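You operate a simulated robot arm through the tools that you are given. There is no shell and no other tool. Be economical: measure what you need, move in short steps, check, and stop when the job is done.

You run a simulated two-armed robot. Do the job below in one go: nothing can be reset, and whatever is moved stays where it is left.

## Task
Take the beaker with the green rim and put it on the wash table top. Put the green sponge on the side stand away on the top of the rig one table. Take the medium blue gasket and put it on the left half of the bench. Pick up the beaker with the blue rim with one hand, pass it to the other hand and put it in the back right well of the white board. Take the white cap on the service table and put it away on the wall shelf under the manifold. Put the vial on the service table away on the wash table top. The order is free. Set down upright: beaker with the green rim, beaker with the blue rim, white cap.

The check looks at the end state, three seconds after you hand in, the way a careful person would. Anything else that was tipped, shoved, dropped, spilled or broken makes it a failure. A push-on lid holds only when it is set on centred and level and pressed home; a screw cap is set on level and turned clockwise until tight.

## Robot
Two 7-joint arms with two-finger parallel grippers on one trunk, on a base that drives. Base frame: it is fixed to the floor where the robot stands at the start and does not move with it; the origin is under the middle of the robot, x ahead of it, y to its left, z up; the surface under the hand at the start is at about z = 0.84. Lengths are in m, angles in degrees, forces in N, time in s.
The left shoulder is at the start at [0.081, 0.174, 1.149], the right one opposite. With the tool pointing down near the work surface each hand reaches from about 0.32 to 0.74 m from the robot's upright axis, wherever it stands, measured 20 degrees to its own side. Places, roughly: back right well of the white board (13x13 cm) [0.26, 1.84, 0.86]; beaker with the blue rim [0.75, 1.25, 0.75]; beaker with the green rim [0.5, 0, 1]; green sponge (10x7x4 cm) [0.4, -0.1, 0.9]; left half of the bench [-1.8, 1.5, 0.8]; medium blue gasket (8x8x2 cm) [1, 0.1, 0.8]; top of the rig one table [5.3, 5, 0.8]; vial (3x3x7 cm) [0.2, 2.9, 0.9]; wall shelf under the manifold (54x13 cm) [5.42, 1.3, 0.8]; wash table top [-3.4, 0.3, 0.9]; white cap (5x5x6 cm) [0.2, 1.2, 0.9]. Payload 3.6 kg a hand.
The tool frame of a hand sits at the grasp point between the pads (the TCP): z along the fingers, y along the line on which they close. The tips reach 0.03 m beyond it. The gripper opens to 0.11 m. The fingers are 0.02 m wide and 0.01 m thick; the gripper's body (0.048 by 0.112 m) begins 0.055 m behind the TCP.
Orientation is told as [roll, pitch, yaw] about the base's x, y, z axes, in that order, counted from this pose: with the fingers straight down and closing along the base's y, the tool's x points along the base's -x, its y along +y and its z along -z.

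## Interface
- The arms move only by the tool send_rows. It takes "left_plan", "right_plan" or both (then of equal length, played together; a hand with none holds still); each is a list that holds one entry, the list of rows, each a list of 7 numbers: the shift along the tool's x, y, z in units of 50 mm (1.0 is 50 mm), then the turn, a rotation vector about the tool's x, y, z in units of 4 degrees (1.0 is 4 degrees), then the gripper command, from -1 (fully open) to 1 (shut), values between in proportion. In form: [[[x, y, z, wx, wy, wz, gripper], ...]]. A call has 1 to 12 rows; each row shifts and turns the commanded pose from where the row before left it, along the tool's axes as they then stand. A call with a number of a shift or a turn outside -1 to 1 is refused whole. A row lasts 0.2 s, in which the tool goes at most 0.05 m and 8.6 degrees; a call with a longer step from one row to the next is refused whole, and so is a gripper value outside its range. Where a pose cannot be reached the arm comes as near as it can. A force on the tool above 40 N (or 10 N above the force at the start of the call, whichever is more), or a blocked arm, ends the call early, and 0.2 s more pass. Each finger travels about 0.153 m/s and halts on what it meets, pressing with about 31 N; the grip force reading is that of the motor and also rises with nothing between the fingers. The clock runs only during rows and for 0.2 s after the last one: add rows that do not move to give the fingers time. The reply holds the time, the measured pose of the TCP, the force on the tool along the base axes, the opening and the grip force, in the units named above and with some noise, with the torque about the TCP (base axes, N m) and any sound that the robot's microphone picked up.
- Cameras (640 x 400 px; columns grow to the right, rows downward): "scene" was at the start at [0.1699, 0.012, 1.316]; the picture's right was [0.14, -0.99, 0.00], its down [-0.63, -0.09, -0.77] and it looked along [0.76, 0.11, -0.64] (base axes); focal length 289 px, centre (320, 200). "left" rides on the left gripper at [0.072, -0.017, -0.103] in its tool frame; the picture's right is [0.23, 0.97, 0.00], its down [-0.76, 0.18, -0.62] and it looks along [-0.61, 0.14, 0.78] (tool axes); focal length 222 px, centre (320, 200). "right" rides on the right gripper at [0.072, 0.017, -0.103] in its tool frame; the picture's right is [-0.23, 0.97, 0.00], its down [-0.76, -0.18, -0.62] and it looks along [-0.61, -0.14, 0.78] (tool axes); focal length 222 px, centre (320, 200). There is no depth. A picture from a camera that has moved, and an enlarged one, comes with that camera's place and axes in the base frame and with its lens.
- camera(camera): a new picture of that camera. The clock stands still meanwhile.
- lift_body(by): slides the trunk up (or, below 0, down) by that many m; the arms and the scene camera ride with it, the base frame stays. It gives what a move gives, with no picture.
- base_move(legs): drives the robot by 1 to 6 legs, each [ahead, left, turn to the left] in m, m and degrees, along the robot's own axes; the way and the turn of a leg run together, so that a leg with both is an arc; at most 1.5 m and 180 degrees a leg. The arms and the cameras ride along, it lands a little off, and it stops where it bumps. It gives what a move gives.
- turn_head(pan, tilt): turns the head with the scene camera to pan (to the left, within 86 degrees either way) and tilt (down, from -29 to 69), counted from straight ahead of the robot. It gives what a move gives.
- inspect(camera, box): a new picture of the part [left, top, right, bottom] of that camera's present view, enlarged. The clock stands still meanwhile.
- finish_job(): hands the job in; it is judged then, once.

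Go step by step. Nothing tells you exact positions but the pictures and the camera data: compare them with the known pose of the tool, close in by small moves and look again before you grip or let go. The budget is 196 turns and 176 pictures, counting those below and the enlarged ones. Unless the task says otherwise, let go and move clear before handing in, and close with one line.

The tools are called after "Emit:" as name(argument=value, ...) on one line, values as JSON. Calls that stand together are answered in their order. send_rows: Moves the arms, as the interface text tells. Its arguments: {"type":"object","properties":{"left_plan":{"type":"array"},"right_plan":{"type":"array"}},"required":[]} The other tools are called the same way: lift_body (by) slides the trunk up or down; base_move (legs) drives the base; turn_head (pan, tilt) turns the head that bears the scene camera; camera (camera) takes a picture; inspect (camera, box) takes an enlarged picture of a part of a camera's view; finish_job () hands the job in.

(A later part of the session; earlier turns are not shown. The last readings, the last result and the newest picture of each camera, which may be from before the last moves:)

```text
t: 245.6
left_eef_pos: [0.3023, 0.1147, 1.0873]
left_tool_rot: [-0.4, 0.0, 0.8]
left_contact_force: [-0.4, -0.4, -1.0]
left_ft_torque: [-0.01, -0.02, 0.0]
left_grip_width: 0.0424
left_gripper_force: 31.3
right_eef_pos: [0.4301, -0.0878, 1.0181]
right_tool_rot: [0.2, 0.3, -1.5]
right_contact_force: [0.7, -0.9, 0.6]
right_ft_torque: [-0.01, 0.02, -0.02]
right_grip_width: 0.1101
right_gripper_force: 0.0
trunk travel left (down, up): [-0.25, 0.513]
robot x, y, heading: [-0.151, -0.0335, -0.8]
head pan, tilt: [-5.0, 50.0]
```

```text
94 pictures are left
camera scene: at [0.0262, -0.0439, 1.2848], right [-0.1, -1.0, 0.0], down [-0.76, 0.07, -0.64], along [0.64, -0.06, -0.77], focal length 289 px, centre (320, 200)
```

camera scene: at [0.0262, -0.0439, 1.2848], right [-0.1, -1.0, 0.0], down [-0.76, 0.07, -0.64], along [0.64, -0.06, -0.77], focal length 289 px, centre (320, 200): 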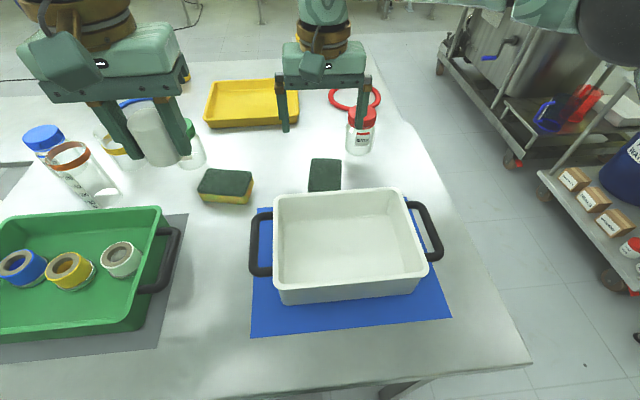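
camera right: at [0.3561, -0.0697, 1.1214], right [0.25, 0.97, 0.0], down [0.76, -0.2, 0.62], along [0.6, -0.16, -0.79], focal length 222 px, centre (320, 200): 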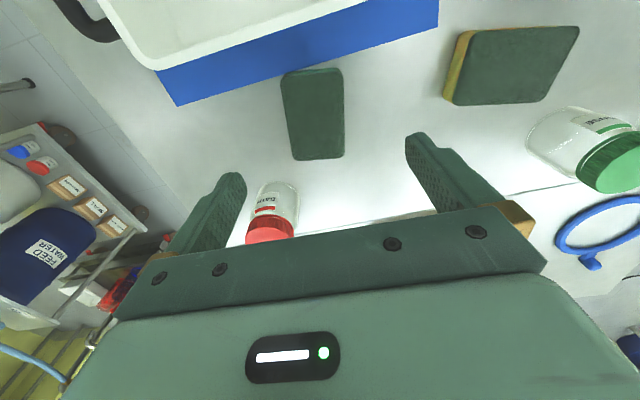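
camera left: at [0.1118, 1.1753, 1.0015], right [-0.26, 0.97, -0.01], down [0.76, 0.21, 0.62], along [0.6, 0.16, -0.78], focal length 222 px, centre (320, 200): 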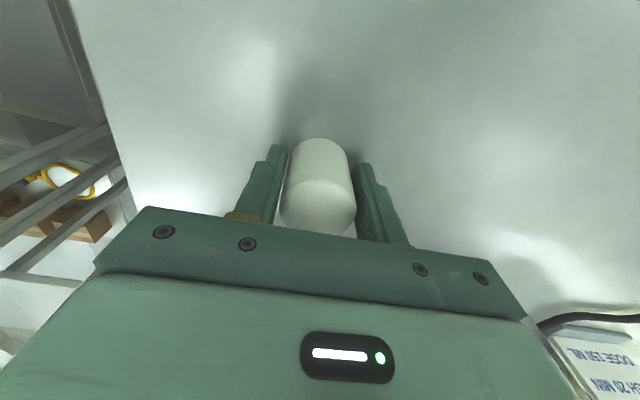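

The sponge is turned about -11°. I turn the hand to match, centre and descend, then close.

Emit:
send_rows(right_plan=[[[0.04, -0.13, 0, 0, 0, 0.85, -1], [0, 0, 0, 0, 0, 0.85, -1], [0, 0, 0, 0, 0, 0.8, -1], [0, 0, 0.5, 0, 0, 0, -1], [0, 0, 0.5, 0, 0, 0, -1], [0, 0, 0.5, 0, 0, 0, -1], [0, 0, 0.5, 0, 0, 0, -1], [0, 0, 0.4, 0, 0, 0, -1], [0, 0, 0.15, 0, 0, 0, -1], [0, 0, 0, 0, 0, 0, -1]]])

Emit:
camera(camera="right")

```text
t: 247.8
left_eef_pos: [0.3032, 0.1146, 1.0885]
left_tool_rot: [-0.4, 0.0, 0.9]
left_contact_force: [-0.5, -0.4, -1.4]
left_ft_torque: [0.0, 0.02, -0.02]
left_grip_width: 0.0424
left_gripper_force: 31.2
right_eef_pos: [0.4255, -0.0945, 0.8889]
right_tool_rot: [0.1, 0.3, -11.5]
right_contact_force: [0.3, 0.1, 0.0]
right_ft_torque: [-0.03, 0.0, 0.0]
right_grip_width: 0.1098
right_gripper_force: 0.2
trunk travel left (down, up): [-0.25, 0.513]
robot x, y, heading: [-0.1561, -0.0332, -0.8]
head pan, tilt: [-5.0, 50.0]
```

```text
93 pictures are left
camera right: at [0.3572, -0.0644, 0.9942], right [0.42, 0.91, 0.0], down [0.71, -0.33, 0.62], along [0.56, -0.26, -0.79], focal length 222 px, centre (320, 200)
```

right: 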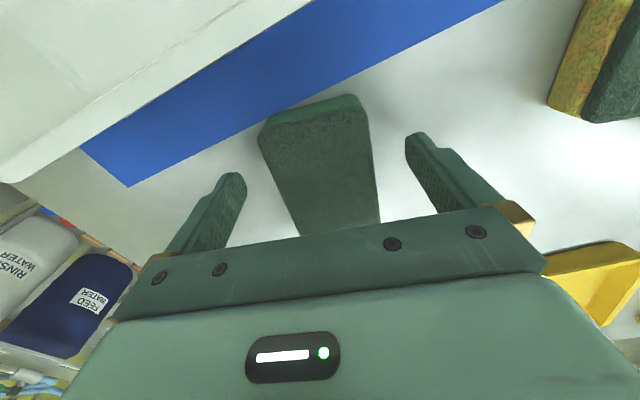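

The sponge is between the fingers. I close and lift.

Emit:
send_rows(right_plan=[[[0, 0, 0, 0, 0, 0, 1], [0, 0, 0, 0, 0, 0, 1], [0, 0, 0, 0, 0, 0, 1], [0, 0, -0.2, 0, 0, 0, 1], [0, 0, -0.4, 0, 0, 0, 1], [0, 0, -0.5, 0, 0, 0, 1], [0, 0, -0.6, 0, 0, 0, 1], [0, 0, -0.6, 0, 0, 0, 1], [0, 0, -0.6, 0, 0, 0, 1], [0, 0, -0.6, 0, 0, 0, 1], [0.2, -0.5, -0.5, 0, 0, 0, 1], [0.2, -0.6, -0.3, 0, 0, 0, 1]]])

Emit:
camera(camera="right")

```text
t: 250.4
left_eef_pos: [0.3019, 0.1152, 1.0872]
left_tool_rot: [-0.5, 0.0, 0.8]
left_contact_force: [0.3, 0.1, -1.3]
left_ft_torque: [-0.02, 0.04, -0.01]
left_grip_width: 0.0423
left_gripper_force: 30.4
right_eef_pos: [0.3947, -0.1472, 1.1037]
right_tool_rot: [0.2, 0.4, -11.5]
right_contact_force: [-0.8, 0.5, 0.0]
right_ft_torque: [0.03, 0.0, 0.0]
right_grip_width: 0.063
right_gripper_force: 30.9
trunk travel left (down, up): [-0.25, 0.513]
robot x, y, heading: [-0.1506, -0.0353, -0.9]
head pan, tilt: [-5.0, 50.0]
```

```text
92 pictures are left
camera right: at [0.3254, -0.1166, 1.2085], right [0.42, 0.91, 0.0], down [0.71, -0.33, 0.62], along [0.56, -0.26, -0.79], focal length 222 px, centre (320, 200)
```

right: 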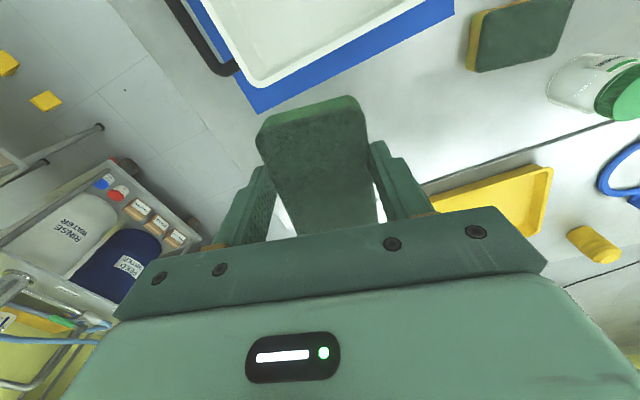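

The sponge is held. I drive back out, through the corridor and east.

Emit:
base_move(legs=[[-0.35, 0, 0.8], [0, -1.0, 0]])

Emit:
turn_head(pan=0, tilt=25)

```text
t: 257.5
left_eef_pos: [-0.0421, -0.8894, 1.0874]
left_tool_rot: [-0.4, 0.0, 1.2]
left_contact_force: [-0.4, -0.4, -0.8]
left_ft_torque: [0.01, 0.03, 0.01]
left_grip_width: 0.0421
left_gripper_force: 31.3
right_eef_pos: [0.0502, -1.149, 1.1031]
right_tool_rot: [0.1, 0.3, -11.2]
right_contact_force: [0.6, 0.1, -0.4]
right_ft_torque: [-0.02, 0.0, -0.01]
right_grip_width: 0.0631
right_gripper_force: 31.1
trunk travel left (down, up): [-0.25, 0.513]
robot x, y, heading: [-0.4956, -1.0402, -0.0]
head pan, tilt: [-5.0, 50.0]
```

```text
t: 258.4
left_eef_pos: [-0.042, -0.8885, 1.087]
left_tool_rot: [-0.4, -0.1, 1.3]
left_contact_force: [-0.2, 0.3, -0.8]
left_ft_torque: [0.0, 0.02, -0.02]
left_grip_width: 0.0419
left_gripper_force: 31.3
right_eef_pos: [0.0519, -1.1482, 1.1036]
right_tool_rot: [0.2, 0.2, -11.3]
right_contact_force: [0.4, -0.5, 0.4]
right_ft_torque: [0.0, -0.04, 0.01]
right_grip_width: 0.063
right_gripper_force: 31.4
trunk travel left (down, up): [-0.25, 0.513]
robot x, y, heading: [-0.492, -1.0393, -0.2]
head pan, tilt: [0.0, 25.0]
```

The grip width on the cap is slowly shrinking, so I check it in the left camera before going on.

Emit:
camera(camera="left")

Emit:
camera(camera="scene")

```text
91 pictures are left
camera left: at [-0.1147, -0.9065, 1.1917], right [-0.25, 0.97, -0.01], down [0.76, 0.2, 0.62], along [0.6, 0.15, -0.78], focal length 222 px, centre (320, 200)
```

left: 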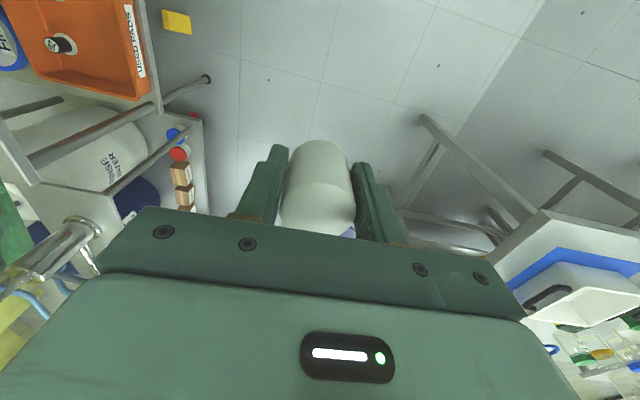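

```text
90 pictures are left
camera scene: at [-0.3025, -1.042, 1.3221], right [-0.01, -1.0, 0.0], down [-0.42, 0.0, -0.91], along [0.91, 0.0, -0.42], focal length 289 px, centre (320, 200)
```

scene: 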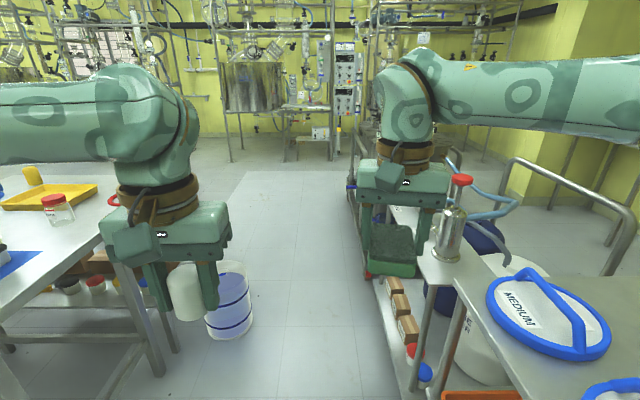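

The cap is still firmly held. I drive through the corridor to x≈1.9 and look east.

Emit:
base_move(legs=[[1.2, 0, 0.2], [1.2, 0, 0]])

Emit:
turn_head(pan=20, tilt=12)

Emit:
camera(camera="scene")

Emit:
turn_head(pan=65, tilt=12)

Emit:
camera(camera="scene")

```text
t: 270.2
left_eef_pos: [2.3625, -0.8522, 1.0881]
left_tool_rot: [-0.4, 0.1, 2.5]
left_contact_force: [0.6, 0.2, -0.7]
left_ft_torque: [-0.01, 0.01, -0.02]
left_grip_width: 0.0416
left_gripper_force: 31.1
right_eef_pos: [2.4627, -1.1101, 1.1032]
right_tool_rot: [0.2, 0.2, -9.9]
right_contact_force: [-0.1, 0.0, 0.7]
right_ft_torque: [-0.01, 0.02, -0.01]
right_grip_width: 0.063
right_gripper_force: 30.7
trunk travel left (down, up): [-0.25, 0.513]
robot x, y, heading: [1.9131, -1.0152, 1.0]
head pan, tilt: [0.0, 25.0]
```

```text
t: 271.0
left_eef_pos: [2.3638, -0.8537, 1.0865]
left_tool_rot: [-0.4, 0.0, 2.5]
left_contact_force: [0.3, -0.2, -1.3]
left_ft_torque: [0.0, -0.02, 0.02]
left_grip_width: 0.042
left_gripper_force: 31.6
right_eef_pos: [2.464, -1.1102, 1.1024]
right_tool_rot: [0.1, 0.3, -9.9]
right_contact_force: [0.7, -0.7, 0.5]
right_ft_torque: [-0.02, 0.03, 0.0]
right_grip_width: 0.0627
right_gripper_force: 31.3
trunk travel left (down, up): [-0.25, 0.513]
robot x, y, heading: [1.9144, -1.0149, 1.2]
head pan, tilt: [20.0, 12.0]
```

```text
89 pictures are left
camera scene: at [2.1015, -0.9799, 1.3433], right [0.36, -0.93, 0.0], down [-0.2, -0.07, -0.98], along [0.91, 0.35, -0.21], focal length 289 px, centre (320, 200)
```

scene: 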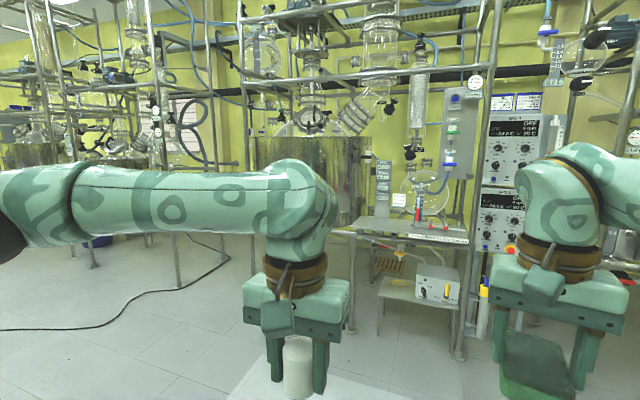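

```text
t: 272.1
left_eef_pos: [2.3626, -0.8524, 1.0869]
left_tool_rot: [-0.4, -0.1, 2.5]
left_contact_force: [0.9, -1.4, -1.1]
left_ft_torque: [0.02, 0.02, -0.01]
left_grip_width: 0.0418
left_gripper_force: 31.0
right_eef_pos: [2.4616, -1.11, 1.1029]
right_tool_rot: [0.1, 0.3, -9.9]
right_contact_force: [-1.0, 0.3, -0.1]
right_ft_torque: [0.01, 0.0, 0.01]
right_grip_width: 0.063
right_gripper_force: 31.6
trunk travel left (down, up): [-0.25, 0.513]
robot x, y, heading: [1.9152, -1.0135, 1.1]
head pan, tilt: [65.0, 12.0]
```

```text
88 pictures are left
camera scene: at [2.0524, -0.9281, 1.3434], right [0.91, -0.41, 0.0], down [-0.09, -0.19, -0.98], along [0.4, 0.89, -0.21], focal length 289 px, centre (320, 200)
```

scene: 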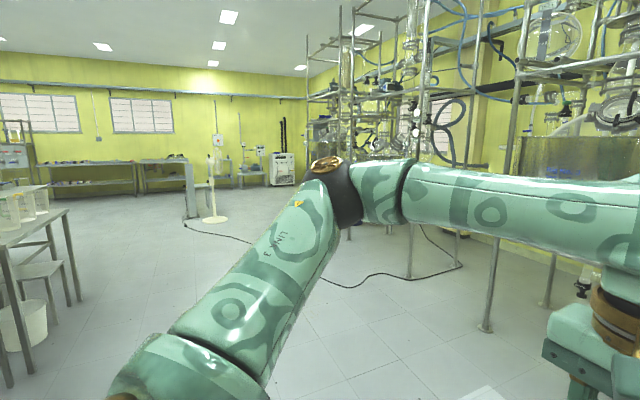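

The shelf lies behind a gap between two rigs at y≈0.25–1.13. I move to (3.0, 0.6) to look into it.

Emit:
base_move(legs=[[0.95, 0, -1], [0, 1.65, 0]])

Emit:
turn_head(pan=5, tilt=20)

Emit:
camera(camera="scene")

```text
refused: 1.65 is not a number from -1.5 to 1.5
```

```text
t: 273.4
left_eef_pos: [2.3623, -0.8516, 1.0874]
left_tool_rot: [-0.4, 0.0, 2.5]
left_contact_force: [-0.1, -0.2, -0.4]
left_ft_torque: [-0.02, 0.0, 0.01]
left_grip_width: 0.0414
left_gripper_force: 31.1
right_eef_pos: [2.463, -1.1101, 1.1026]
right_tool_rot: [0.0, 0.3, -9.9]
right_contact_force: [0.7, 0.0, -0.2]
right_ft_torque: [-0.01, 0.01, -0.03]
right_grip_width: 0.0627
right_gripper_force: 30.6
trunk travel left (down, up): [-0.25, 0.513]
robot x, y, heading: [1.9167, -1.0132, 1.0]
head pan, tilt: [5.0, 20.0]
```

```text
87 pictures are left
camera scene: at [2.107, -1.0035, 1.3303], right [0.11, -0.99, 0.0], down [-0.34, -0.04, -0.94], along [0.93, 0.1, -0.34], focal length 289 px, centre (320, 200)
```

scene: 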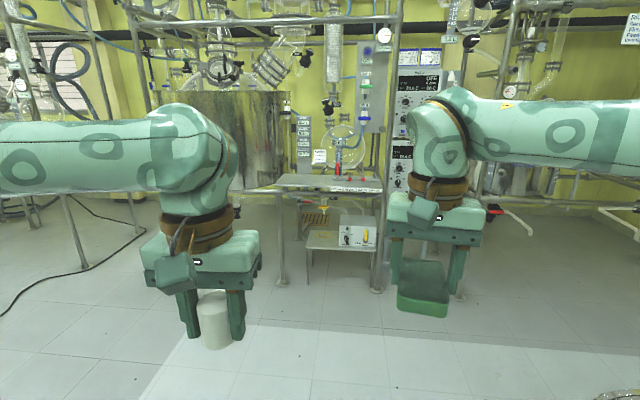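

Emit:
base_move(legs=[[0.85, 0.3, -1], [0, 1.35, 0]])

Emit:
turn_head(pan=5, tilt=15)

Emit:
camera(camera="scene")

```text
t: 284.6
left_eef_pos: [3.2631, 0.7873, 1.0886]
left_tool_rot: [-0.5, 0.0, 0.0]
left_contact_force: [0.5, -0.2, -0.7]
left_ft_torque: [-0.02, -0.02, 0.01]
left_grip_width: 0.0415
left_gripper_force: 31.0
right_eef_pos: [3.3495, 0.5253, 1.1032]
right_tool_rot: [0.1, 0.4, -12.5]
right_contact_force: [0.6, -0.1, 0.9]
right_ft_torque: [-0.01, 0.0, 0.0]
right_grip_width: 0.0629
right_gripper_force: 31.6
trunk travel left (down, up): [-0.25, 0.513]
robot x, y, heading: [2.8061, 0.6446, -1.5]
head pan, tilt: [5.0, 20.0]
```

```text
t: 285.3
left_eef_pos: [3.2615, 0.7875, 1.0867]
left_tool_rot: [-0.5, 0.0, -0.1]
left_contact_force: [0.2, -0.3, -0.8]
left_ft_torque: [-0.02, 0.01, -0.01]
left_grip_width: 0.0415
left_gripper_force: 31.3
right_eef_pos: [3.3493, 0.5248, 1.1035]
right_tool_rot: [0.1, 0.4, -12.5]
right_contact_force: [-1.3, -0.1, -0.4]
right_ft_torque: [0.0, 0.02, -0.01]
right_grip_width: 0.0631
right_gripper_force: 31.0
trunk travel left (down, up): [-0.25, 0.513]
robot x, y, heading: [2.8035, 0.6463, -1.7]
head pan, tilt: [5.0, 15.0]
```

```text
86 pictures are left
camera scene: at [2.9998, 0.6466, 1.3384], right [0.06, -1.0, 0.0], down [-0.26, -0.02, -0.97], along [0.96, 0.06, -0.26], focal length 289 px, centre (320, 200)
```

scene: 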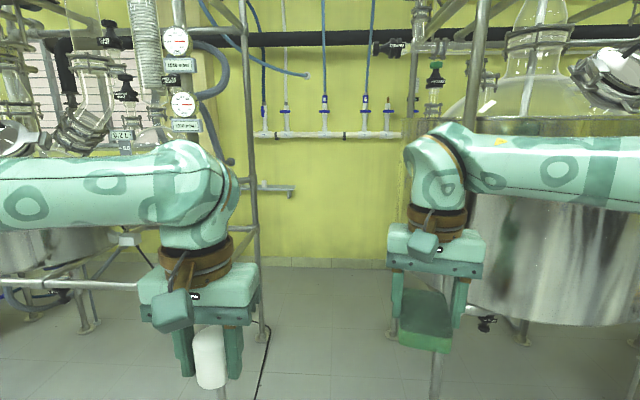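

The gap between the rigs is about 0.88 m wide, so I will enter it sideways later. First I look north toward the rig one table for the sponge.

Emit:
turn_head(pan=45, tilt=20)

Emit:
camera(camera="scene")

Emit:
turn_head(pan=86, tilt=20)

Emit:
camera(camera="scene")

```text
t: 286.4
left_eef_pos: [3.2616, 0.7862, 1.0872]
left_tool_rot: [-0.4, 0.0, 0.0]
left_contact_force: [-0.4, -0.5, -1.4]
left_ft_torque: [0.02, 0.02, -0.04]
left_grip_width: 0.0416
left_gripper_force: 31.1
right_eef_pos: [3.3487, 0.5245, 1.1037]
right_tool_rot: [0.2, 0.3, -12.5]
right_contact_force: [0.0, -0.2, 0.6]
right_ft_torque: [-0.01, -0.03, 0.01]
right_grip_width: 0.063
right_gripper_force: 31.1
trunk travel left (down, up): [-0.25, 0.513]
robot x, y, heading: [2.8042, 0.643, -1.4]
head pan, tilt: [45.0, 20.0]
```

```text
85 pictures are left
camera scene: at [2.9742, 0.705, 1.3303], right [0.69, -0.73, 0.0], down [-0.25, -0.24, -0.94], along [0.68, 0.65, -0.34], focal length 289 px, centre (320, 200)
```

scene: 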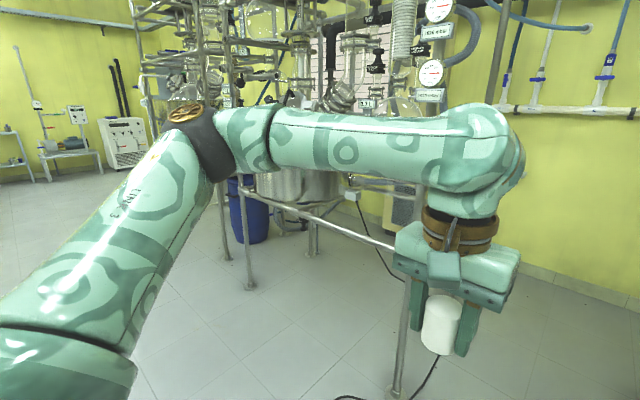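

```text
t: 287.4
left_eef_pos: [3.2623, 0.7861, 1.0891]
left_tool_rot: [-0.3, 0.0, 0.0]
left_contact_force: [-0.6, -0.2, -1.0]
left_ft_torque: [-0.01, 0.0, -0.01]
left_grip_width: 0.0417
left_gripper_force: 30.8
right_eef_pos: [3.3501, 0.5255, 1.1026]
right_tool_rot: [0.1, 0.3, -12.6]
right_contact_force: [0.2, -0.4, 0.1]
right_ft_torque: [-0.01, -0.01, 0.0]
right_grip_width: 0.0628
right_gripper_force: 30.7
trunk travel left (down, up): [-0.25, 0.513]
robot x, y, heading: [2.8044, 0.6469, -1.6]
head pan, tilt: [85.9, 20.0]
```

```text
84 pictures are left
camera scene: at [2.9157, 0.7337, 1.3303], right [1.0, -0.1, 0.0], down [-0.03, -0.34, -0.94], along [0.09, 0.94, -0.34], focal length 289 px, centre (320, 200)
```

scene: 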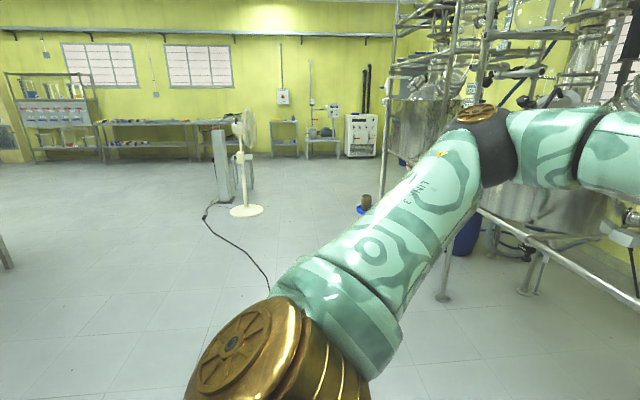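

A cable from a fan at (2.3, 4.1) lies across the direct way, so I go round it on the west side of the fan.

Emit:
base_move(legs=[[-1.3, 0, 1.5], [0, 0, 90], [1.5, 0, 0]])

Emit:
turn_head(pan=0, tilt=20)

Emit:
camera(camera="scene")

Emit:
turn_head(pan=75, tilt=35)

Emit:
camera(camera="scene")

```text
t: 304.7
left_eef_pos: [1.3546, 2.5926, 1.0871]
left_tool_rot: [-0.4, 0.1, 91.3]
left_contact_force: [0.4, 0.5, -0.8]
left_ft_torque: [-0.02, 0.0, 0.01]
left_grip_width: 0.0417
left_gripper_force: 30.8
right_eef_pos: [1.6136, 2.6869, 1.1047]
right_tool_rot: [0.1, 0.3, 78.7]
right_contact_force: [0.6, 0.3, 0.3]
right_ft_torque: [0.02, 0.0, 0.04]
right_grip_width: 0.0631
right_gripper_force: 30.8
trunk travel left (down, up): [-0.25, 0.513]
robot x, y, heading: [1.5067, 2.1367, 89.8]
head pan, tilt: [85.9, 20.0]
```

```text
t: 306.3
left_eef_pos: [1.3548, 2.5935, 1.0881]
left_tool_rot: [-0.3, 0.0, 91.3]
left_contact_force: [0.2, -0.7, -0.6]
left_ft_torque: [0.01, -0.01, -0.01]
left_grip_width: 0.0418
left_gripper_force: 31.2
right_eef_pos: [1.6147, 2.6869, 1.1049]
right_tool_rot: [0.2, 0.3, 78.8]
right_contact_force: [0.1, 0.6, 0.3]
right_ft_torque: [0.0, 0.01, -0.02]
right_grip_width: 0.063
right_gripper_force: 30.8
trunk travel left (down, up): [-0.25, 0.513]
robot x, y, heading: [1.5028, 2.1385, 89.6]
head pan, tilt: [0.0, 20.0]
```

```text
83 pictures are left
camera scene: at [1.507, 2.3344, 1.3303], right [1.0, 0.0, 0.0], down [0.0, -0.34, -0.94], along [0.0, 0.94, -0.34], focal length 289 px, centre (320, 200)
```

scene: 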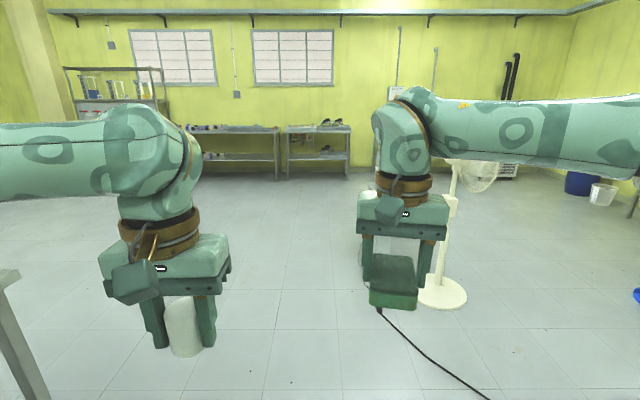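

```text
t: 307.8
left_eef_pos: [1.3533, 2.5937, 1.0876]
left_tool_rot: [-0.4, 0.0, 91.3]
left_contact_force: [0.1, 0.5, -0.8]
left_ft_torque: [0.02, 0.03, 0.0]
left_grip_width: 0.0418
left_gripper_force: 31.3
right_eef_pos: [1.6135, 2.6869, 1.1026]
right_tool_rot: [0.1, 0.3, 78.8]
right_contact_force: [0.5, 1.1, 0.2]
right_ft_torque: [-0.03, -0.01, 0.01]
right_grip_width: 0.0631
right_gripper_force: 31.1
trunk travel left (down, up): [-0.25, 0.513]
robot x, y, heading: [1.5054, 2.1381, 89.6]
head pan, tilt: [75.0, 35.0]
```

```text
82 pictures are left
camera scene: at [1.4217, 2.2645, 1.3065], right [0.26, 0.96, 0.0], down [0.55, -0.15, -0.82], along [-0.79, 0.22, -0.57], focal length 289 px, centre (320, 200)
```

scene: 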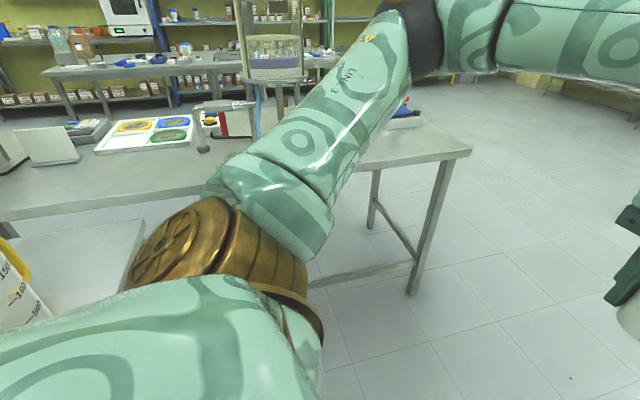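

The way north at x≈1.3 is clear. I drive to y≈5.8 past the fan and look east.

Emit:
base_move(legs=[[0.5, 0.25, 0], [1.5, 0, 0], [1.5, 0, 0], [0.2, 0, -90]])

Emit:
turn_head(pan=0, tilt=15)

Emit:
camera(camera="scene")

```text
t: 328.8
left_eef_pos: [1.8529, 5.9175, 1.0865]
left_tool_rot: [-0.4, 0.0, 2.0]
left_contact_force: [-0.2, -0.2, -1.2]
left_ft_torque: [-0.02, 0.02, 0.0]
left_grip_width: 0.0416
left_gripper_force: 30.9
right_eef_pos: [1.9507, 5.6582, 1.1039]
right_tool_rot: [0.1, 0.3, -10.6]
right_contact_force: [-0.4, 0.1, -0.7]
right_ft_torque: [0.01, 0.0, 0.04]
right_grip_width: 0.0627
right_gripper_force: 31.1
trunk travel left (down, up): [-0.25, 0.513]
robot x, y, heading: [1.4043, 5.7586, 0.5]
head pan, tilt: [75.0, 35.0]
```

```text
t: 330.3
left_eef_pos: [1.8534, 5.9157, 1.088]
left_tool_rot: [-0.4, -0.1, 1.9]
left_contact_force: [-0.1, -0.3, 0.0]
left_ft_torque: [-0.02, -0.01, 0.0]
left_grip_width: 0.0416
left_gripper_force: 30.8
right_eef_pos: [1.9498, 5.6569, 1.1034]
right_tool_rot: [0.0, 0.3, -10.6]
right_contact_force: [0.4, -0.1, -0.5]
right_ft_torque: [0.01, 0.03, 0.0]
right_grip_width: 0.0629
right_gripper_force: 31.2
trunk travel left (down, up): [-0.25, 0.513]
robot x, y, heading: [1.4013, 5.7574, 0.3]
head pan, tilt: [0.0, 15.0]
```

```text
81 pictures are left
camera scene: at [1.5963, 5.76, 1.3384], right [0.01, -1.0, 0.0], down [-0.26, 0.0, -0.97], along [0.97, 0.01, -0.26], focal length 289 px, centre (320, 200)
```

scene: 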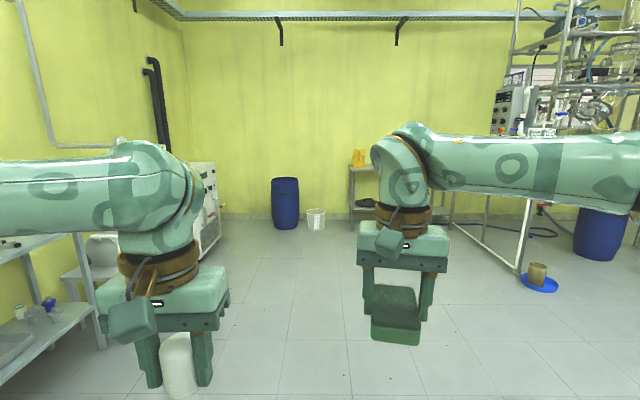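

The rig one table with a yellow thing on it is ahead against the east wall. I drive toward it.

Emit:
base_move(legs=[[1.5, 0, -0.3], [1.0, -0.4, 0]])

Emit:
turn_head(pan=0, tilt=25)

Emit:
camera(camera="scene")

```text
t: 342.7
left_eef_pos: [4.3328, 5.5149, 1.0874]
left_tool_rot: [-0.4, 0.0, 1.4]
left_contact_force: [1.0, -0.1, -0.5]
left_ft_torque: [-0.03, 0.0, -0.01]
left_grip_width: 0.0415
left_gripper_force: 31.4
right_eef_pos: [4.4252, 5.2559, 1.1027]
right_tool_rot: [0.2, 0.3, -11.0]
right_contact_force: [-0.8, -0.2, 0.8]
right_ft_torque: [-0.02, -0.01, 0.01]
right_grip_width: 0.0627
right_gripper_force: 30.9
trunk travel left (down, up): [-0.25, 0.513]
robot x, y, heading: [3.8787, 5.3621, 0.0]
head pan, tilt: [0.0, 15.0]
```

```text
t: 343.5
left_eef_pos: [4.3329, 5.5151, 1.0889]
left_tool_rot: [-0.3, 0.0, 1.4]
left_contact_force: [0.9, 0.8, -1.2]
left_ft_torque: [0.01, -0.02, 0.03]
left_grip_width: 0.0417
left_gripper_force: 31.0
right_eef_pos: [4.4259, 5.2546, 1.1021]
right_tool_rot: [0.1, 0.3, -11.0]
right_contact_force: [-0.3, -0.7, 0.1]
right_ft_torque: [-0.02, 0.0, 0.02]
right_grip_width: 0.0632
right_gripper_force: 31.1
trunk travel left (down, up): [-0.25, 0.513]
robot x, y, heading: [3.8792, 5.3606, -0.3]
head pan, tilt: [0.0, 25.0]
```

```text
80 pictures are left
camera scene: at [4.0727, 5.3611, 1.3223], right [0.0, -1.0, 0.0], down [-0.42, 0.0, -0.91], along [0.91, 0.0, -0.42], focal length 289 px, centre (320, 200)
```

scene: 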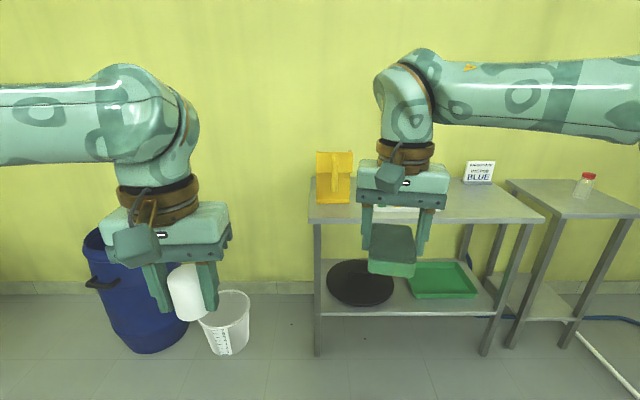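

The rig one table spans about x 5.02–5.5, y 4.54–5.4. I move in front of it.

Emit:
base_move(legs=[[0.68, -0.25, 0.3]])

Emit:
turn_head(pan=-5, tilt=45)

Emit:
camera(camera="scene")

Emit:
camera(camera="right")

```text
t: 347.4
left_eef_pos: [5.0197, 5.2665, 1.0874]
left_tool_rot: [-0.4, 0.0, 1.5]
left_contact_force: [-0.1, -0.1, -0.4]
left_ft_torque: [0.0, -0.03, -0.01]
left_grip_width: 0.0414
left_gripper_force: 31.2
right_eef_pos: [5.1153, 5.0066, 1.1021]
right_tool_rot: [0.1, 0.3, -10.9]
right_contact_force: [-0.2, 1.3, 0.2]
right_ft_torque: [-0.01, 0.0, 0.0]
right_grip_width: 0.0628
right_gripper_force: 31.4
trunk travel left (down, up): [-0.25, 0.513]
robot x, y, heading: [4.5684, 5.1127, -0.1]
head pan, tilt: [0.0, 25.0]
```

```text
t: 348.3
left_eef_pos: [5.0183, 5.2657, 1.0878]
left_tool_rot: [-0.4, 0.0, 1.5]
left_contact_force: [-0.4, 0.2, -0.7]
left_ft_torque: [-0.02, -0.03, 0.0]
left_grip_width: 0.0416
left_gripper_force: 31.3
right_eef_pos: [5.1127, 5.0055, 1.1028]
right_tool_rot: [0.2, 0.4, -11.0]
right_contact_force: [0.2, 0.1, 0.4]
right_ft_torque: [0.01, 0.01, 0.01]
right_grip_width: 0.063
right_gripper_force: 31.2
trunk travel left (down, up): [-0.25, 0.513]
robot x, y, heading: [4.5676, 5.1124, 0.1]
head pan, tilt: [-5.0, 45.0]
```

```text
79 pictures are left
camera scene: at [4.7487, 5.104, 1.2917], right [-0.09, -1.0, 0.0], down [-0.7, 0.06, -0.71], along [0.7, -0.06, -0.71], focal length 289 px, centre (320, 200)
```

scene: 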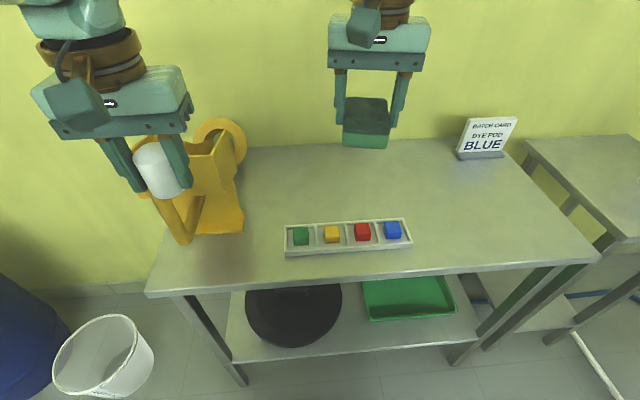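

```text
78 pictures are left
camera right: at [5.0447, 5.0354, 1.208], right [0.41, 0.91, 0.0], down [0.72, -0.32, 0.62], along [0.56, -0.25, -0.79], focal length 222 px, centre (320, 200)
```

right: 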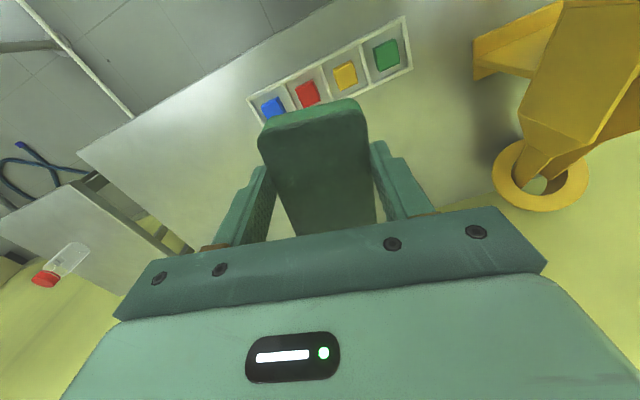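

I place the sponge on the clear area right of the small tray at about (5.17, 4.83), moving over and lowering; the left hand backs a little from the yellow holder.

Emit:
send_rows(left_plan=[[[0.25, 0, 0, 0, 0, 0, 1], [0.25, 0, 0, 0, 0, 0, 1], [0.25, 0, 0, 0, 0, 0, 1], [0.25, 0, 0, 0, 0, 0, 1], [0, 0, 0, 0, 0, 0, 1], [0, 0, 0, 0, 0, 0, 1], [0, 0, 0, 0, 0, 0, 1], [0, 0, 0, 0, 0, 0, 1], [0, 0, 0, 0, 0, 0, 1], [0, 0, 0, 0, 0, 0, 1], [0, 0, 0, 0, 0, 0, 1], [0, 0, 0, 0, 0, 0, 1]]], right_plan=[[[-0.37, -0.64, 0, 0, 0, 0, 1], [-0.37, -0.64, 0, 0, 0, 0, 1], [-0.37, -0.64, 0, 0, 0, 0, 1], [-0.37, -0.64, 0, 0, 0, 0, 1], [-0.37, -0.64, 0, 0, 0, 0, 1], [0, 0, 0.6, 0, 0, 0, 1], [0, 0, 0.6, 0, 0, 0, 1], [0, 0, 0.6, 0, 0, 0, 1], [0, 0, 0.6, 0, 0, 0, 1], [0, 0, 0.6, 0, 0, 0, 1], [0, 0, 0.6, 0, 0, 0, 1], [0, 0, 0.4, 0, 0, 0, 1]]])

Emit:
camera(camera="scene")

```text
t: 350.9
left_eef_pos: [4.968, 5.2647, 1.0884]
left_tool_rot: [-0.5, -0.1, 1.5]
left_contact_force: [0.0, 0.7, -0.4]
left_ft_torque: [-0.02, 0.03, 0.02]
left_grip_width: 0.0416
left_gripper_force: 30.9
right_eef_pos: [5.1542, 4.8491, 0.9002]
right_tool_rot: [0.1, 0.3, -11.0]
right_contact_force: [0.4, -0.1, 0.6]
right_ft_torque: [0.03, 0.0, -0.02]
right_grip_width: 0.063
right_gripper_force: 30.7
right hand out of reach, approached as far as the arm can: row 4, 5
trunk travel left (down, up): [-0.25, 0.513]
robot x, y, heading: [4.563, 5.1127, -0.2]
head pan, tilt: [-5.0, 45.0]
```

```text
77 pictures are left
camera scene: at [4.7487, 5.1037, 1.2916], right [-0.09, -1.0, 0.0], down [-0.7, 0.06, -0.71], along [0.7, -0.06, -0.71], focal length 289 px, centre (320, 200)
```

scene: 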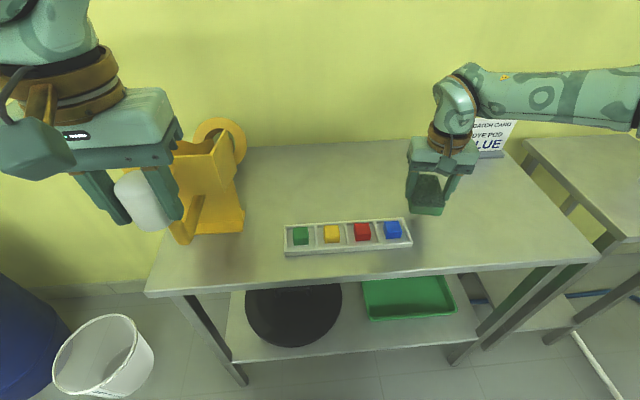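

The spot is too close to the tray's right end, so I shift 45 mm further right and a little in, then look.

Emit:
send_rows(right_plan=[[[-0.28, -0.45, 0, 0, 0, 0, 1], [-0.28, -0.45, 0, 0, 0, 0, 1], [0, 0, 0, 0, 0, 0, 1]]])

Emit:
inspect(camera="scene", box=[260, 100, 580, 300])

```text
t: 351.7
left_eef_pos: [4.9689, 5.2657, 1.0873]
left_tool_rot: [-0.5, 0.0, 1.6]
left_contact_force: [-0.3, 0.3, -0.4]
left_ft_torque: [0.01, 0.02, -0.02]
left_grip_width: 0.0416
left_gripper_force: 31.0
right_eef_pos: [5.1721, 4.7991, 0.9011]
right_tool_rot: [0.1, 0.4, -10.8]
right_contact_force: [0.4, 0.3, -0.8]
right_ft_torque: [-0.03, 0.0, 0.01]
right_grip_width: 0.0627
right_gripper_force: 30.8
trunk travel left (down, up): [-0.25, 0.513]
robot x, y, heading: [4.5643, 5.1093, -0.0]
head pan, tilt: [-5.0, 45.0]
```

```text
2.00 times, centred on (420, 200) of scene
camera zoom: at [4.7485, 5.104, 1.2916], right [-0.09, -1.0, 0.0], down [-0.7, 0.06, -0.71], along [0.7, -0.06, -0.71], focal length 578 px, centre (120, 200)
```

zoom: 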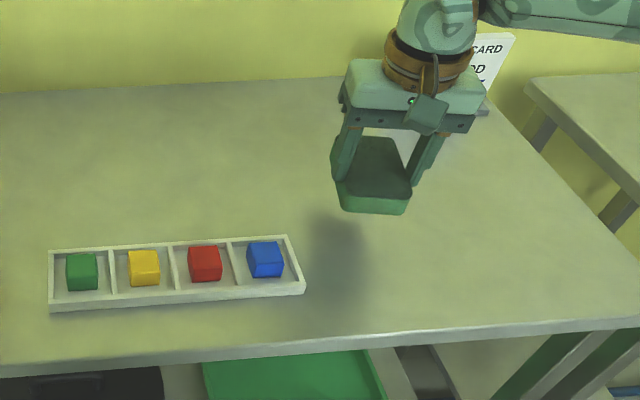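

Clear now. I lower the sponge to contact.

Emit:
send_rows(right_plan=[[[0, 0, 0.4, 0, 0, 0, 1], [0, 0, 0.3, 0, 0, 0, 1], [0, 0, 0.15, 0, 0, 0, 1], [0, 0, 0.15, 0, 0, 0, 1], [0, 0, 0.1, 0, 0, 0, 1], [0, 0, 0.1, 0, 0, 0, 1], [0, 0, 0.1, 0, 0, 0, 1]]])

Emit:
inspect(camera="scene", box=[260, 100, 580, 300])

```text
t: 353.2
left_eef_pos: [4.9656, 5.2635, 1.0886]
left_tool_rot: [-0.5, -0.1, 1.4]
left_contact_force: [-0.3, -0.7, -0.6]
left_ft_torque: [-0.01, 0.02, 0.0]
left_grip_width: 0.0416
left_gripper_force: 31.3
right_eef_pos: [5.1729, 4.7975, 0.8489]
right_tool_rot: [0.5, -0.4, -11.3]
right_contact_force: [-11.5, 1.3, 22.9]
right_ft_torque: [-0.21, 0.49, -0.17]
right_grip_width: 0.063
right_gripper_force: 31.1
trunk travel left (down, up): [-0.25, 0.513]
robot x, y, heading: [4.5656, 5.1108, -0.2]
head pan, tilt: [-5.0, 45.0]
stopped in row 7 (right hand): the force on the tool passed its limit at 43 N (the readings are from after the stop); the commanded pose is now the measured one
```

```text
2.00 times, centred on (420, 200) of scene
camera zoom: at [4.7445, 5.1047, 1.2924], right [-0.09, -1.0, 0.0], down [-0.7, 0.06, -0.71], along [0.71, -0.06, -0.71], focal length 578 px, centre (120, 200)
```

zoom: 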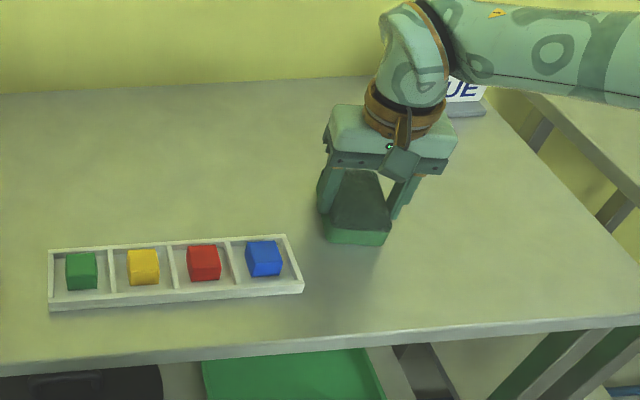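

The sponge rests on the table. I release it and raise the right hand clear.

Emit:
send_rows(right_plan=[[[0, 0, -0.06, 0, 0, 0, 1], [0, 0, 0, 0, 0, 0, -0.6], [0, 0, 0, 0, 0, 0, -0.9], [0, 0, 0, 0, 0, 0, -0.9], [0, 0, -0.3, 0, 0, 0, -0.9], [0, 0, -0.6, 0, 0, 0, -0.9], [0, 0, -0.8, 0, 0, 0, -0.9], [0, 0, -0.8, 0, 0, 0, -0.9], [0, 0, -0.8, 0, 0, -0.85, -0.9], [0.5, 0, -0.6, 0, 0, -0.85, -0.9], [0.5, 0, -0.4, 0, 0, -0.85, -0.9], [0.5, 0, 0, 0, 0, 0, -0.9]]])

Emit:
camera(camera="scene")

```text
t: 355.8
left_eef_pos: [4.9693, 5.2641, 1.0886]
left_tool_rot: [-0.4, 0.0, 1.4]
left_contact_force: [0.6, -0.2, -0.9]
left_ft_torque: [-0.02, 0.04, -0.02]
left_grip_width: 0.0417
left_gripper_force: 30.6
right_eef_pos: [5.1246, 4.804, 1.0019]
right_tool_rot: [0.3, -0.2, -6.9]
right_contact_force: [0.6, 0.2, 0.8]
right_ft_torque: [-0.01, -0.01, -0.05]
right_grip_width: 0.1047
right_gripper_force: 0.1
right hand out of reach, approached as far as the arm can: row 9, 10
trunk travel left (down, up): [-0.25, 0.513]
robot x, y, heading: [4.5692, 5.1103, -0.0]
head pan, tilt: [-5.0, 45.0]
```

```text
74 pictures are left
camera scene: at [4.7486, 5.1033, 1.2916], right [-0.09, -1.0, 0.0], down [-0.7, 0.06, -0.71], along [0.7, -0.06, -0.71], focal length 289 px, centre (320, 200)
```

scene: 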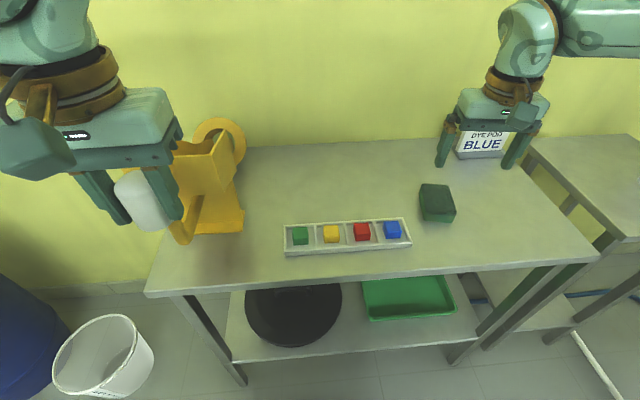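

The sponge is placed. For the shelf I need the cap in the right hand, so I set it on this table upright with the left hand behind the tray and re-take it with the right.

Emit:
send_rows(left_plan=[[[0, -0.8, 0, 0.1, 0, 0, 1], [0, -0.8, 0, 0, 0, 0, 1], [0, -0.8, 0, 0, 0, 0, 1], [0, -0.8, 0, 0, 0, 0, 1], [0, -0.8, 0, 0, 0, 0, 1], [0, -0.75, 0, 0, 0, 0, 1], [-0.85, 0, 0, 0, 0, 0, 1], [-0.85, 0, 0, 0, 0, 0, 1], [-0.85, 0, 0.3, 0, 0, 0, 1], [-0.85, 0, 0.5, 0, 0, 0, 1], [-0.85, 0, 0.5, 0, 0, 0, 1], [-0.85, 0, 0.5, 0, 0, 0, 1]]], right_plan=[[[0.7, 0, -0.2, 0, 0, -0.5, -0.9], [0.7, 0, -0.2, 0, 0, -0.5, -0.9], [0.7, 0, -0.2, 0, 0, -0.5, -0.9], [0.7, 0, 0, 0, 0, 0, -0.9], [0.4, -0.2, 0, 0, 0, 0, -0.9], [0, -0.2, 0, 0, 0, 0, -0.9], [0, 0, 0, 0, 0, 0, -0.9], [0, 0, 0, 0, 0, 0, -0.9], [0, 0, 0, 0, 0, 0, -0.9], [0, 0, 0, 0, 0, 0, -0.9], [0, 0, 0, 0, 0, 0, -0.9], [0, 0, 0, 0, 0, 0, -0.9]]])

Emit:
camera(camera="scene")

Emit:
camera(camera="left")

```text
t: 358.4
left_eef_pos: [5.1697, 5.0486, 1.0088]
left_tool_rot: [-0.9, 0.1, 1.4]
left_contact_force: [0.4, 0.3, -0.1]
left_ft_torque: [-0.06, 0.04, 0.0]
left_grip_width: 0.0416
left_gripper_force: 31.2
left hand out of reach, approached as far as the arm can: row 11, 12
right_eef_pos: [4.967, 4.794, 1.0286]
right_tool_rot: [0.3, -0.1, -1.0]
right_contact_force: [0.1, 0.1, -0.6]
right_ft_torque: [-0.01, 0.05, -0.01]
right_grip_width: 0.1046
right_gripper_force: 0.0
trunk travel left (down, up): [-0.25, 0.513]
robot x, y, heading: [4.568, 5.107, -0.2]
head pan, tilt: [-5.0, 45.0]
```

```text
73 pictures are left
camera scene: at [4.7501, 5.1047, 1.2913], right [-0.09, -1.0, 0.0], down [-0.71, 0.06, -0.71], along [0.7, -0.06, -0.71], focal length 289 px, centre (320, 200)
```

scene: 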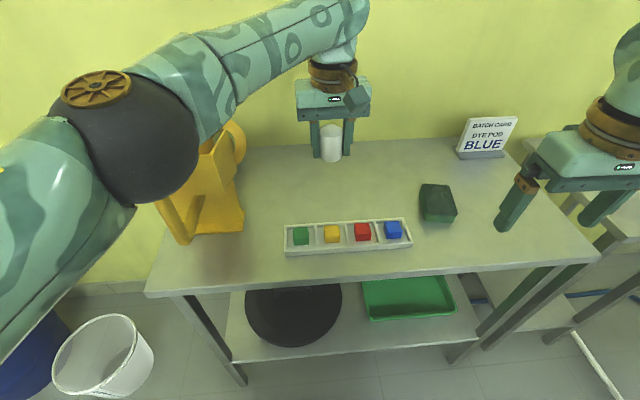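

```text
72 pictures are left
camera left: at [5.0978, 5.0307, 1.1139], right [-0.25, 0.97, -0.01], down [0.76, 0.2, 0.62], along [0.6, 0.14, -0.79], focal length 222 px, centre (320, 200)
```

left: 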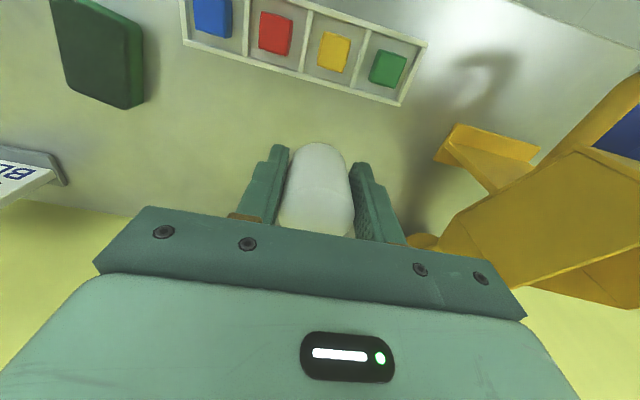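

I bring the cap further in while lowering, to set it down at about (5.22, 5.05).

Emit:
send_rows(left_plan=[[[0, 0, 0.4, 0.1, 0, 0, 1], [-0.3, 0, 0.4, 0.1, 0, 0, 1], [-0.4, 0, 0.4, 0, 0, 0, 1], [-0.3, 0, 0.3, 0, 0, 0, 1], [0, 0, 0.4, 0, 0, 0, 1], [0, 0, 0.4, 0, 0, 0, 1], [0, 0, 0.3, 0, 0, 0, 1], [0, 0, 0.2, 0, 0, 0, 1], [0, 0, 0.1, 0, 0, 0, 1], [0, 0, 0.1, 0, 0, 0, 1], [0, 0, 0.1, 0, 0, 0, 1], [0, 0, 0.1, 0, 0, 0, 1]]])

Emit:
inspect(camera="scene", box=[220, 60, 500, 260])

```text
t: 361.0
left_eef_pos: [5.1788, 5.0516, 0.8839]
left_tool_rot: [-1.7, 0.0, 1.4]
left_contact_force: [-0.7, -0.1, -0.5]
left_ft_torque: [-0.03, 0.02, -0.01]
left_grip_width: 0.0415
left_gripper_force: 30.5
left hand out of reach, approached as far as the arm can: row 2, 3, 4, 7
right_eef_pos: [4.9651, 4.7932, 1.0292]
right_tool_rot: [0.3, -0.4, -1.0]
right_contact_force: [-0.1, -0.2, -0.3]
right_ft_torque: [0.01, -0.02, 0.0]
right_grip_width: 0.1045
right_gripper_force: 0.0
trunk travel left (down, up): [-0.25, 0.513]
robot x, y, heading: [4.5669, 5.1099, -0.3]
head pan, tilt: [-5.0, 45.0]
```

```text
2.00 times, centred on (360, 160) of scene
camera zoom: at [4.7485, 5.1034, 1.2916], right [-0.09, -1.0, 0.0], down [-0.7, 0.06, -0.71], along [0.7, -0.06, -0.71], focal length 578 px, centre (240, 280)
```

zoom: 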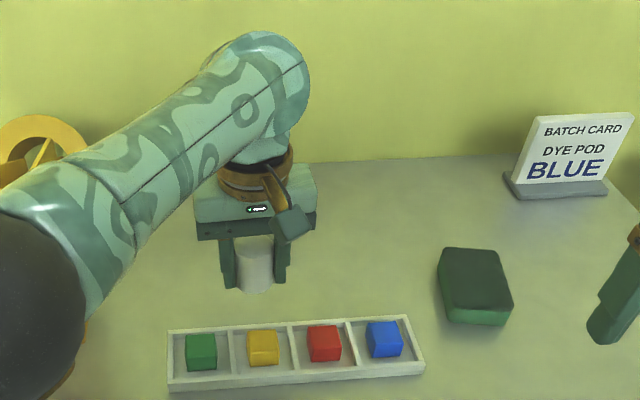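

The arm is at its reach limit, so I drive the base 5 cm forward instead, then level and lower.

Emit:
base_move(legs=[[0.05, 0, 0]])

Emit:
send_rows(left_plan=[[[0, 0, 0.05, -0.42, 0, 0, 1], [0, 0, 0.2, 0, 0, 0, 1], [0, 0, 0.2, 0, 0, 0, 1], [0, 0, 0.1, 0, 0, 0, 1], [0, 0, 0.1, 0, 0, 0, 1], [0, 0, 0.1, 0, 0, 0, 1], [0, 0, 0.1, 0, 0, 0, 1]]])

Emit:
inspect(camera="scene", box=[220, 60, 500, 260])

```text
t: 361.9
left_eef_pos: [5.2295, 5.0509, 0.8833]
left_tool_rot: [-1.7, 0.1, 1.3]
left_contact_force: [1.9, -0.1, -1.5]
left_ft_torque: [-0.01, 0.0, -0.02]
left_grip_width: 0.0416
left_gripper_force: 31.2
right_eef_pos: [5.0176, 4.7923, 1.0278]
right_tool_rot: [0.3, -0.1, -0.9]
right_contact_force: [-0.1, 0.6, -0.3]
right_ft_torque: [-0.03, 0.05, -0.03]
right_grip_width: 0.1046
right_gripper_force: 0.0
trunk travel left (down, up): [-0.25, 0.513]
robot x, y, heading: [4.6145, 5.1123, 0.0]
head pan, tilt: [-5.0, 45.0]
```

```text
t: 363.5
left_eef_pos: [5.2261, 5.0615, 0.8442]
left_tool_rot: [0.0, -0.1, 1.6]
left_contact_force: [-0.7, -0.1, -1.2]
left_ft_torque: [-0.01, 0.0, 0.0]
left_grip_width: 0.0414
left_gripper_force: 30.7
left hand out of reach, approached as far as the arm can: row 1, 5
right_eef_pos: [5.0153, 4.7938, 1.0293]
right_tool_rot: [0.4, -0.3, -1.0]
right_contact_force: [-0.1, -0.1, 0.0]
right_ft_torque: [-0.01, -0.01, -0.02]
right_grip_width: 0.1044
right_gripper_force: 0.0
trunk travel left (down, up): [-0.25, 0.513]
robot x, y, heading: [4.6161, 5.1132, -0.1]
head pan, tilt: [-5.0, 45.0]
```

```text
2.00 times, centred on (360, 160) of scene
camera zoom: at [4.7987, 5.1036, 1.2916], right [-0.09, -1.0, 0.0], down [-0.7, 0.06, -0.71], along [0.7, -0.06, -0.71], focal length 578 px, centre (240, 280)
```

zoom: 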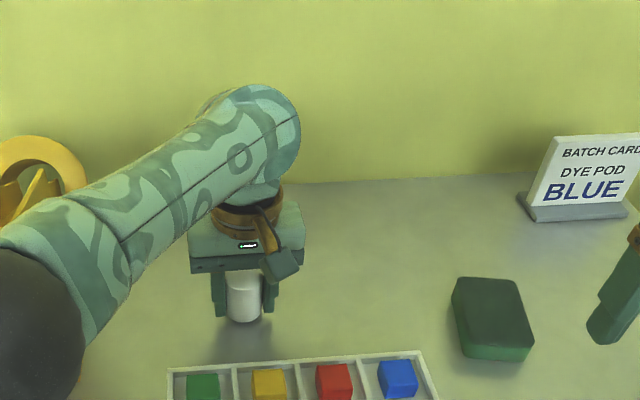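

Not yet touching. I lower on in small steps.

Emit:
send_rows(left_plan=[[[0, 0, 0.08, 0, 0, 0, 1], [0, 0, 0.06, 0, 0, 0, 1], [0, 0, 0.06, 0, 0, 0, 1], [0, 0, 0.06, 0, 0, 0, 1], [0, 0, 0.06, 0, 0, 0, 1]]])

Emit:
camera(camera="left")

```text
t: 364.7
left_eef_pos: [5.2219, 5.0624, 0.8304]
left_tool_rot: [-0.2, -0.3, 1.3]
left_contact_force: [5.3, -2.7, 26.5]
left_ft_torque: [0.19, -0.19, -0.07]
left_grip_width: 0.0418
left_gripper_force: 30.6
left hand out of reach, approached as far as the arm can: row 3
right_eef_pos: [5.0127, 4.7925, 1.0305]
right_tool_rot: [0.3, -0.4, -1.0]
right_contact_force: [0.1, -0.6, -0.3]
right_ft_torque: [0.01, 0.01, -0.02]
right_grip_width: 0.1045
right_gripper_force: 0.1
trunk travel left (down, up): [-0.25, 0.513]
robot x, y, heading: [4.6155, 5.1133, -0.2]
head pan, tilt: [-5.0, 45.0]
```

```text
69 pictures are left
camera left: at [5.1497, 5.0427, 0.9349], right [-0.25, 0.97, 0.0], down [0.75, 0.2, 0.63], along [0.61, 0.15, -0.78], focal length 222 px, centre (320, 200)
```

left: 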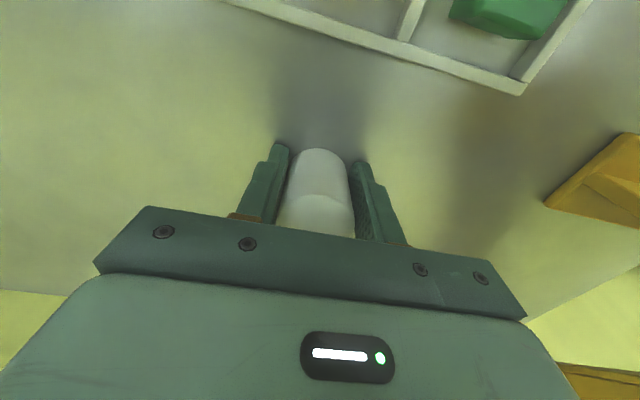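

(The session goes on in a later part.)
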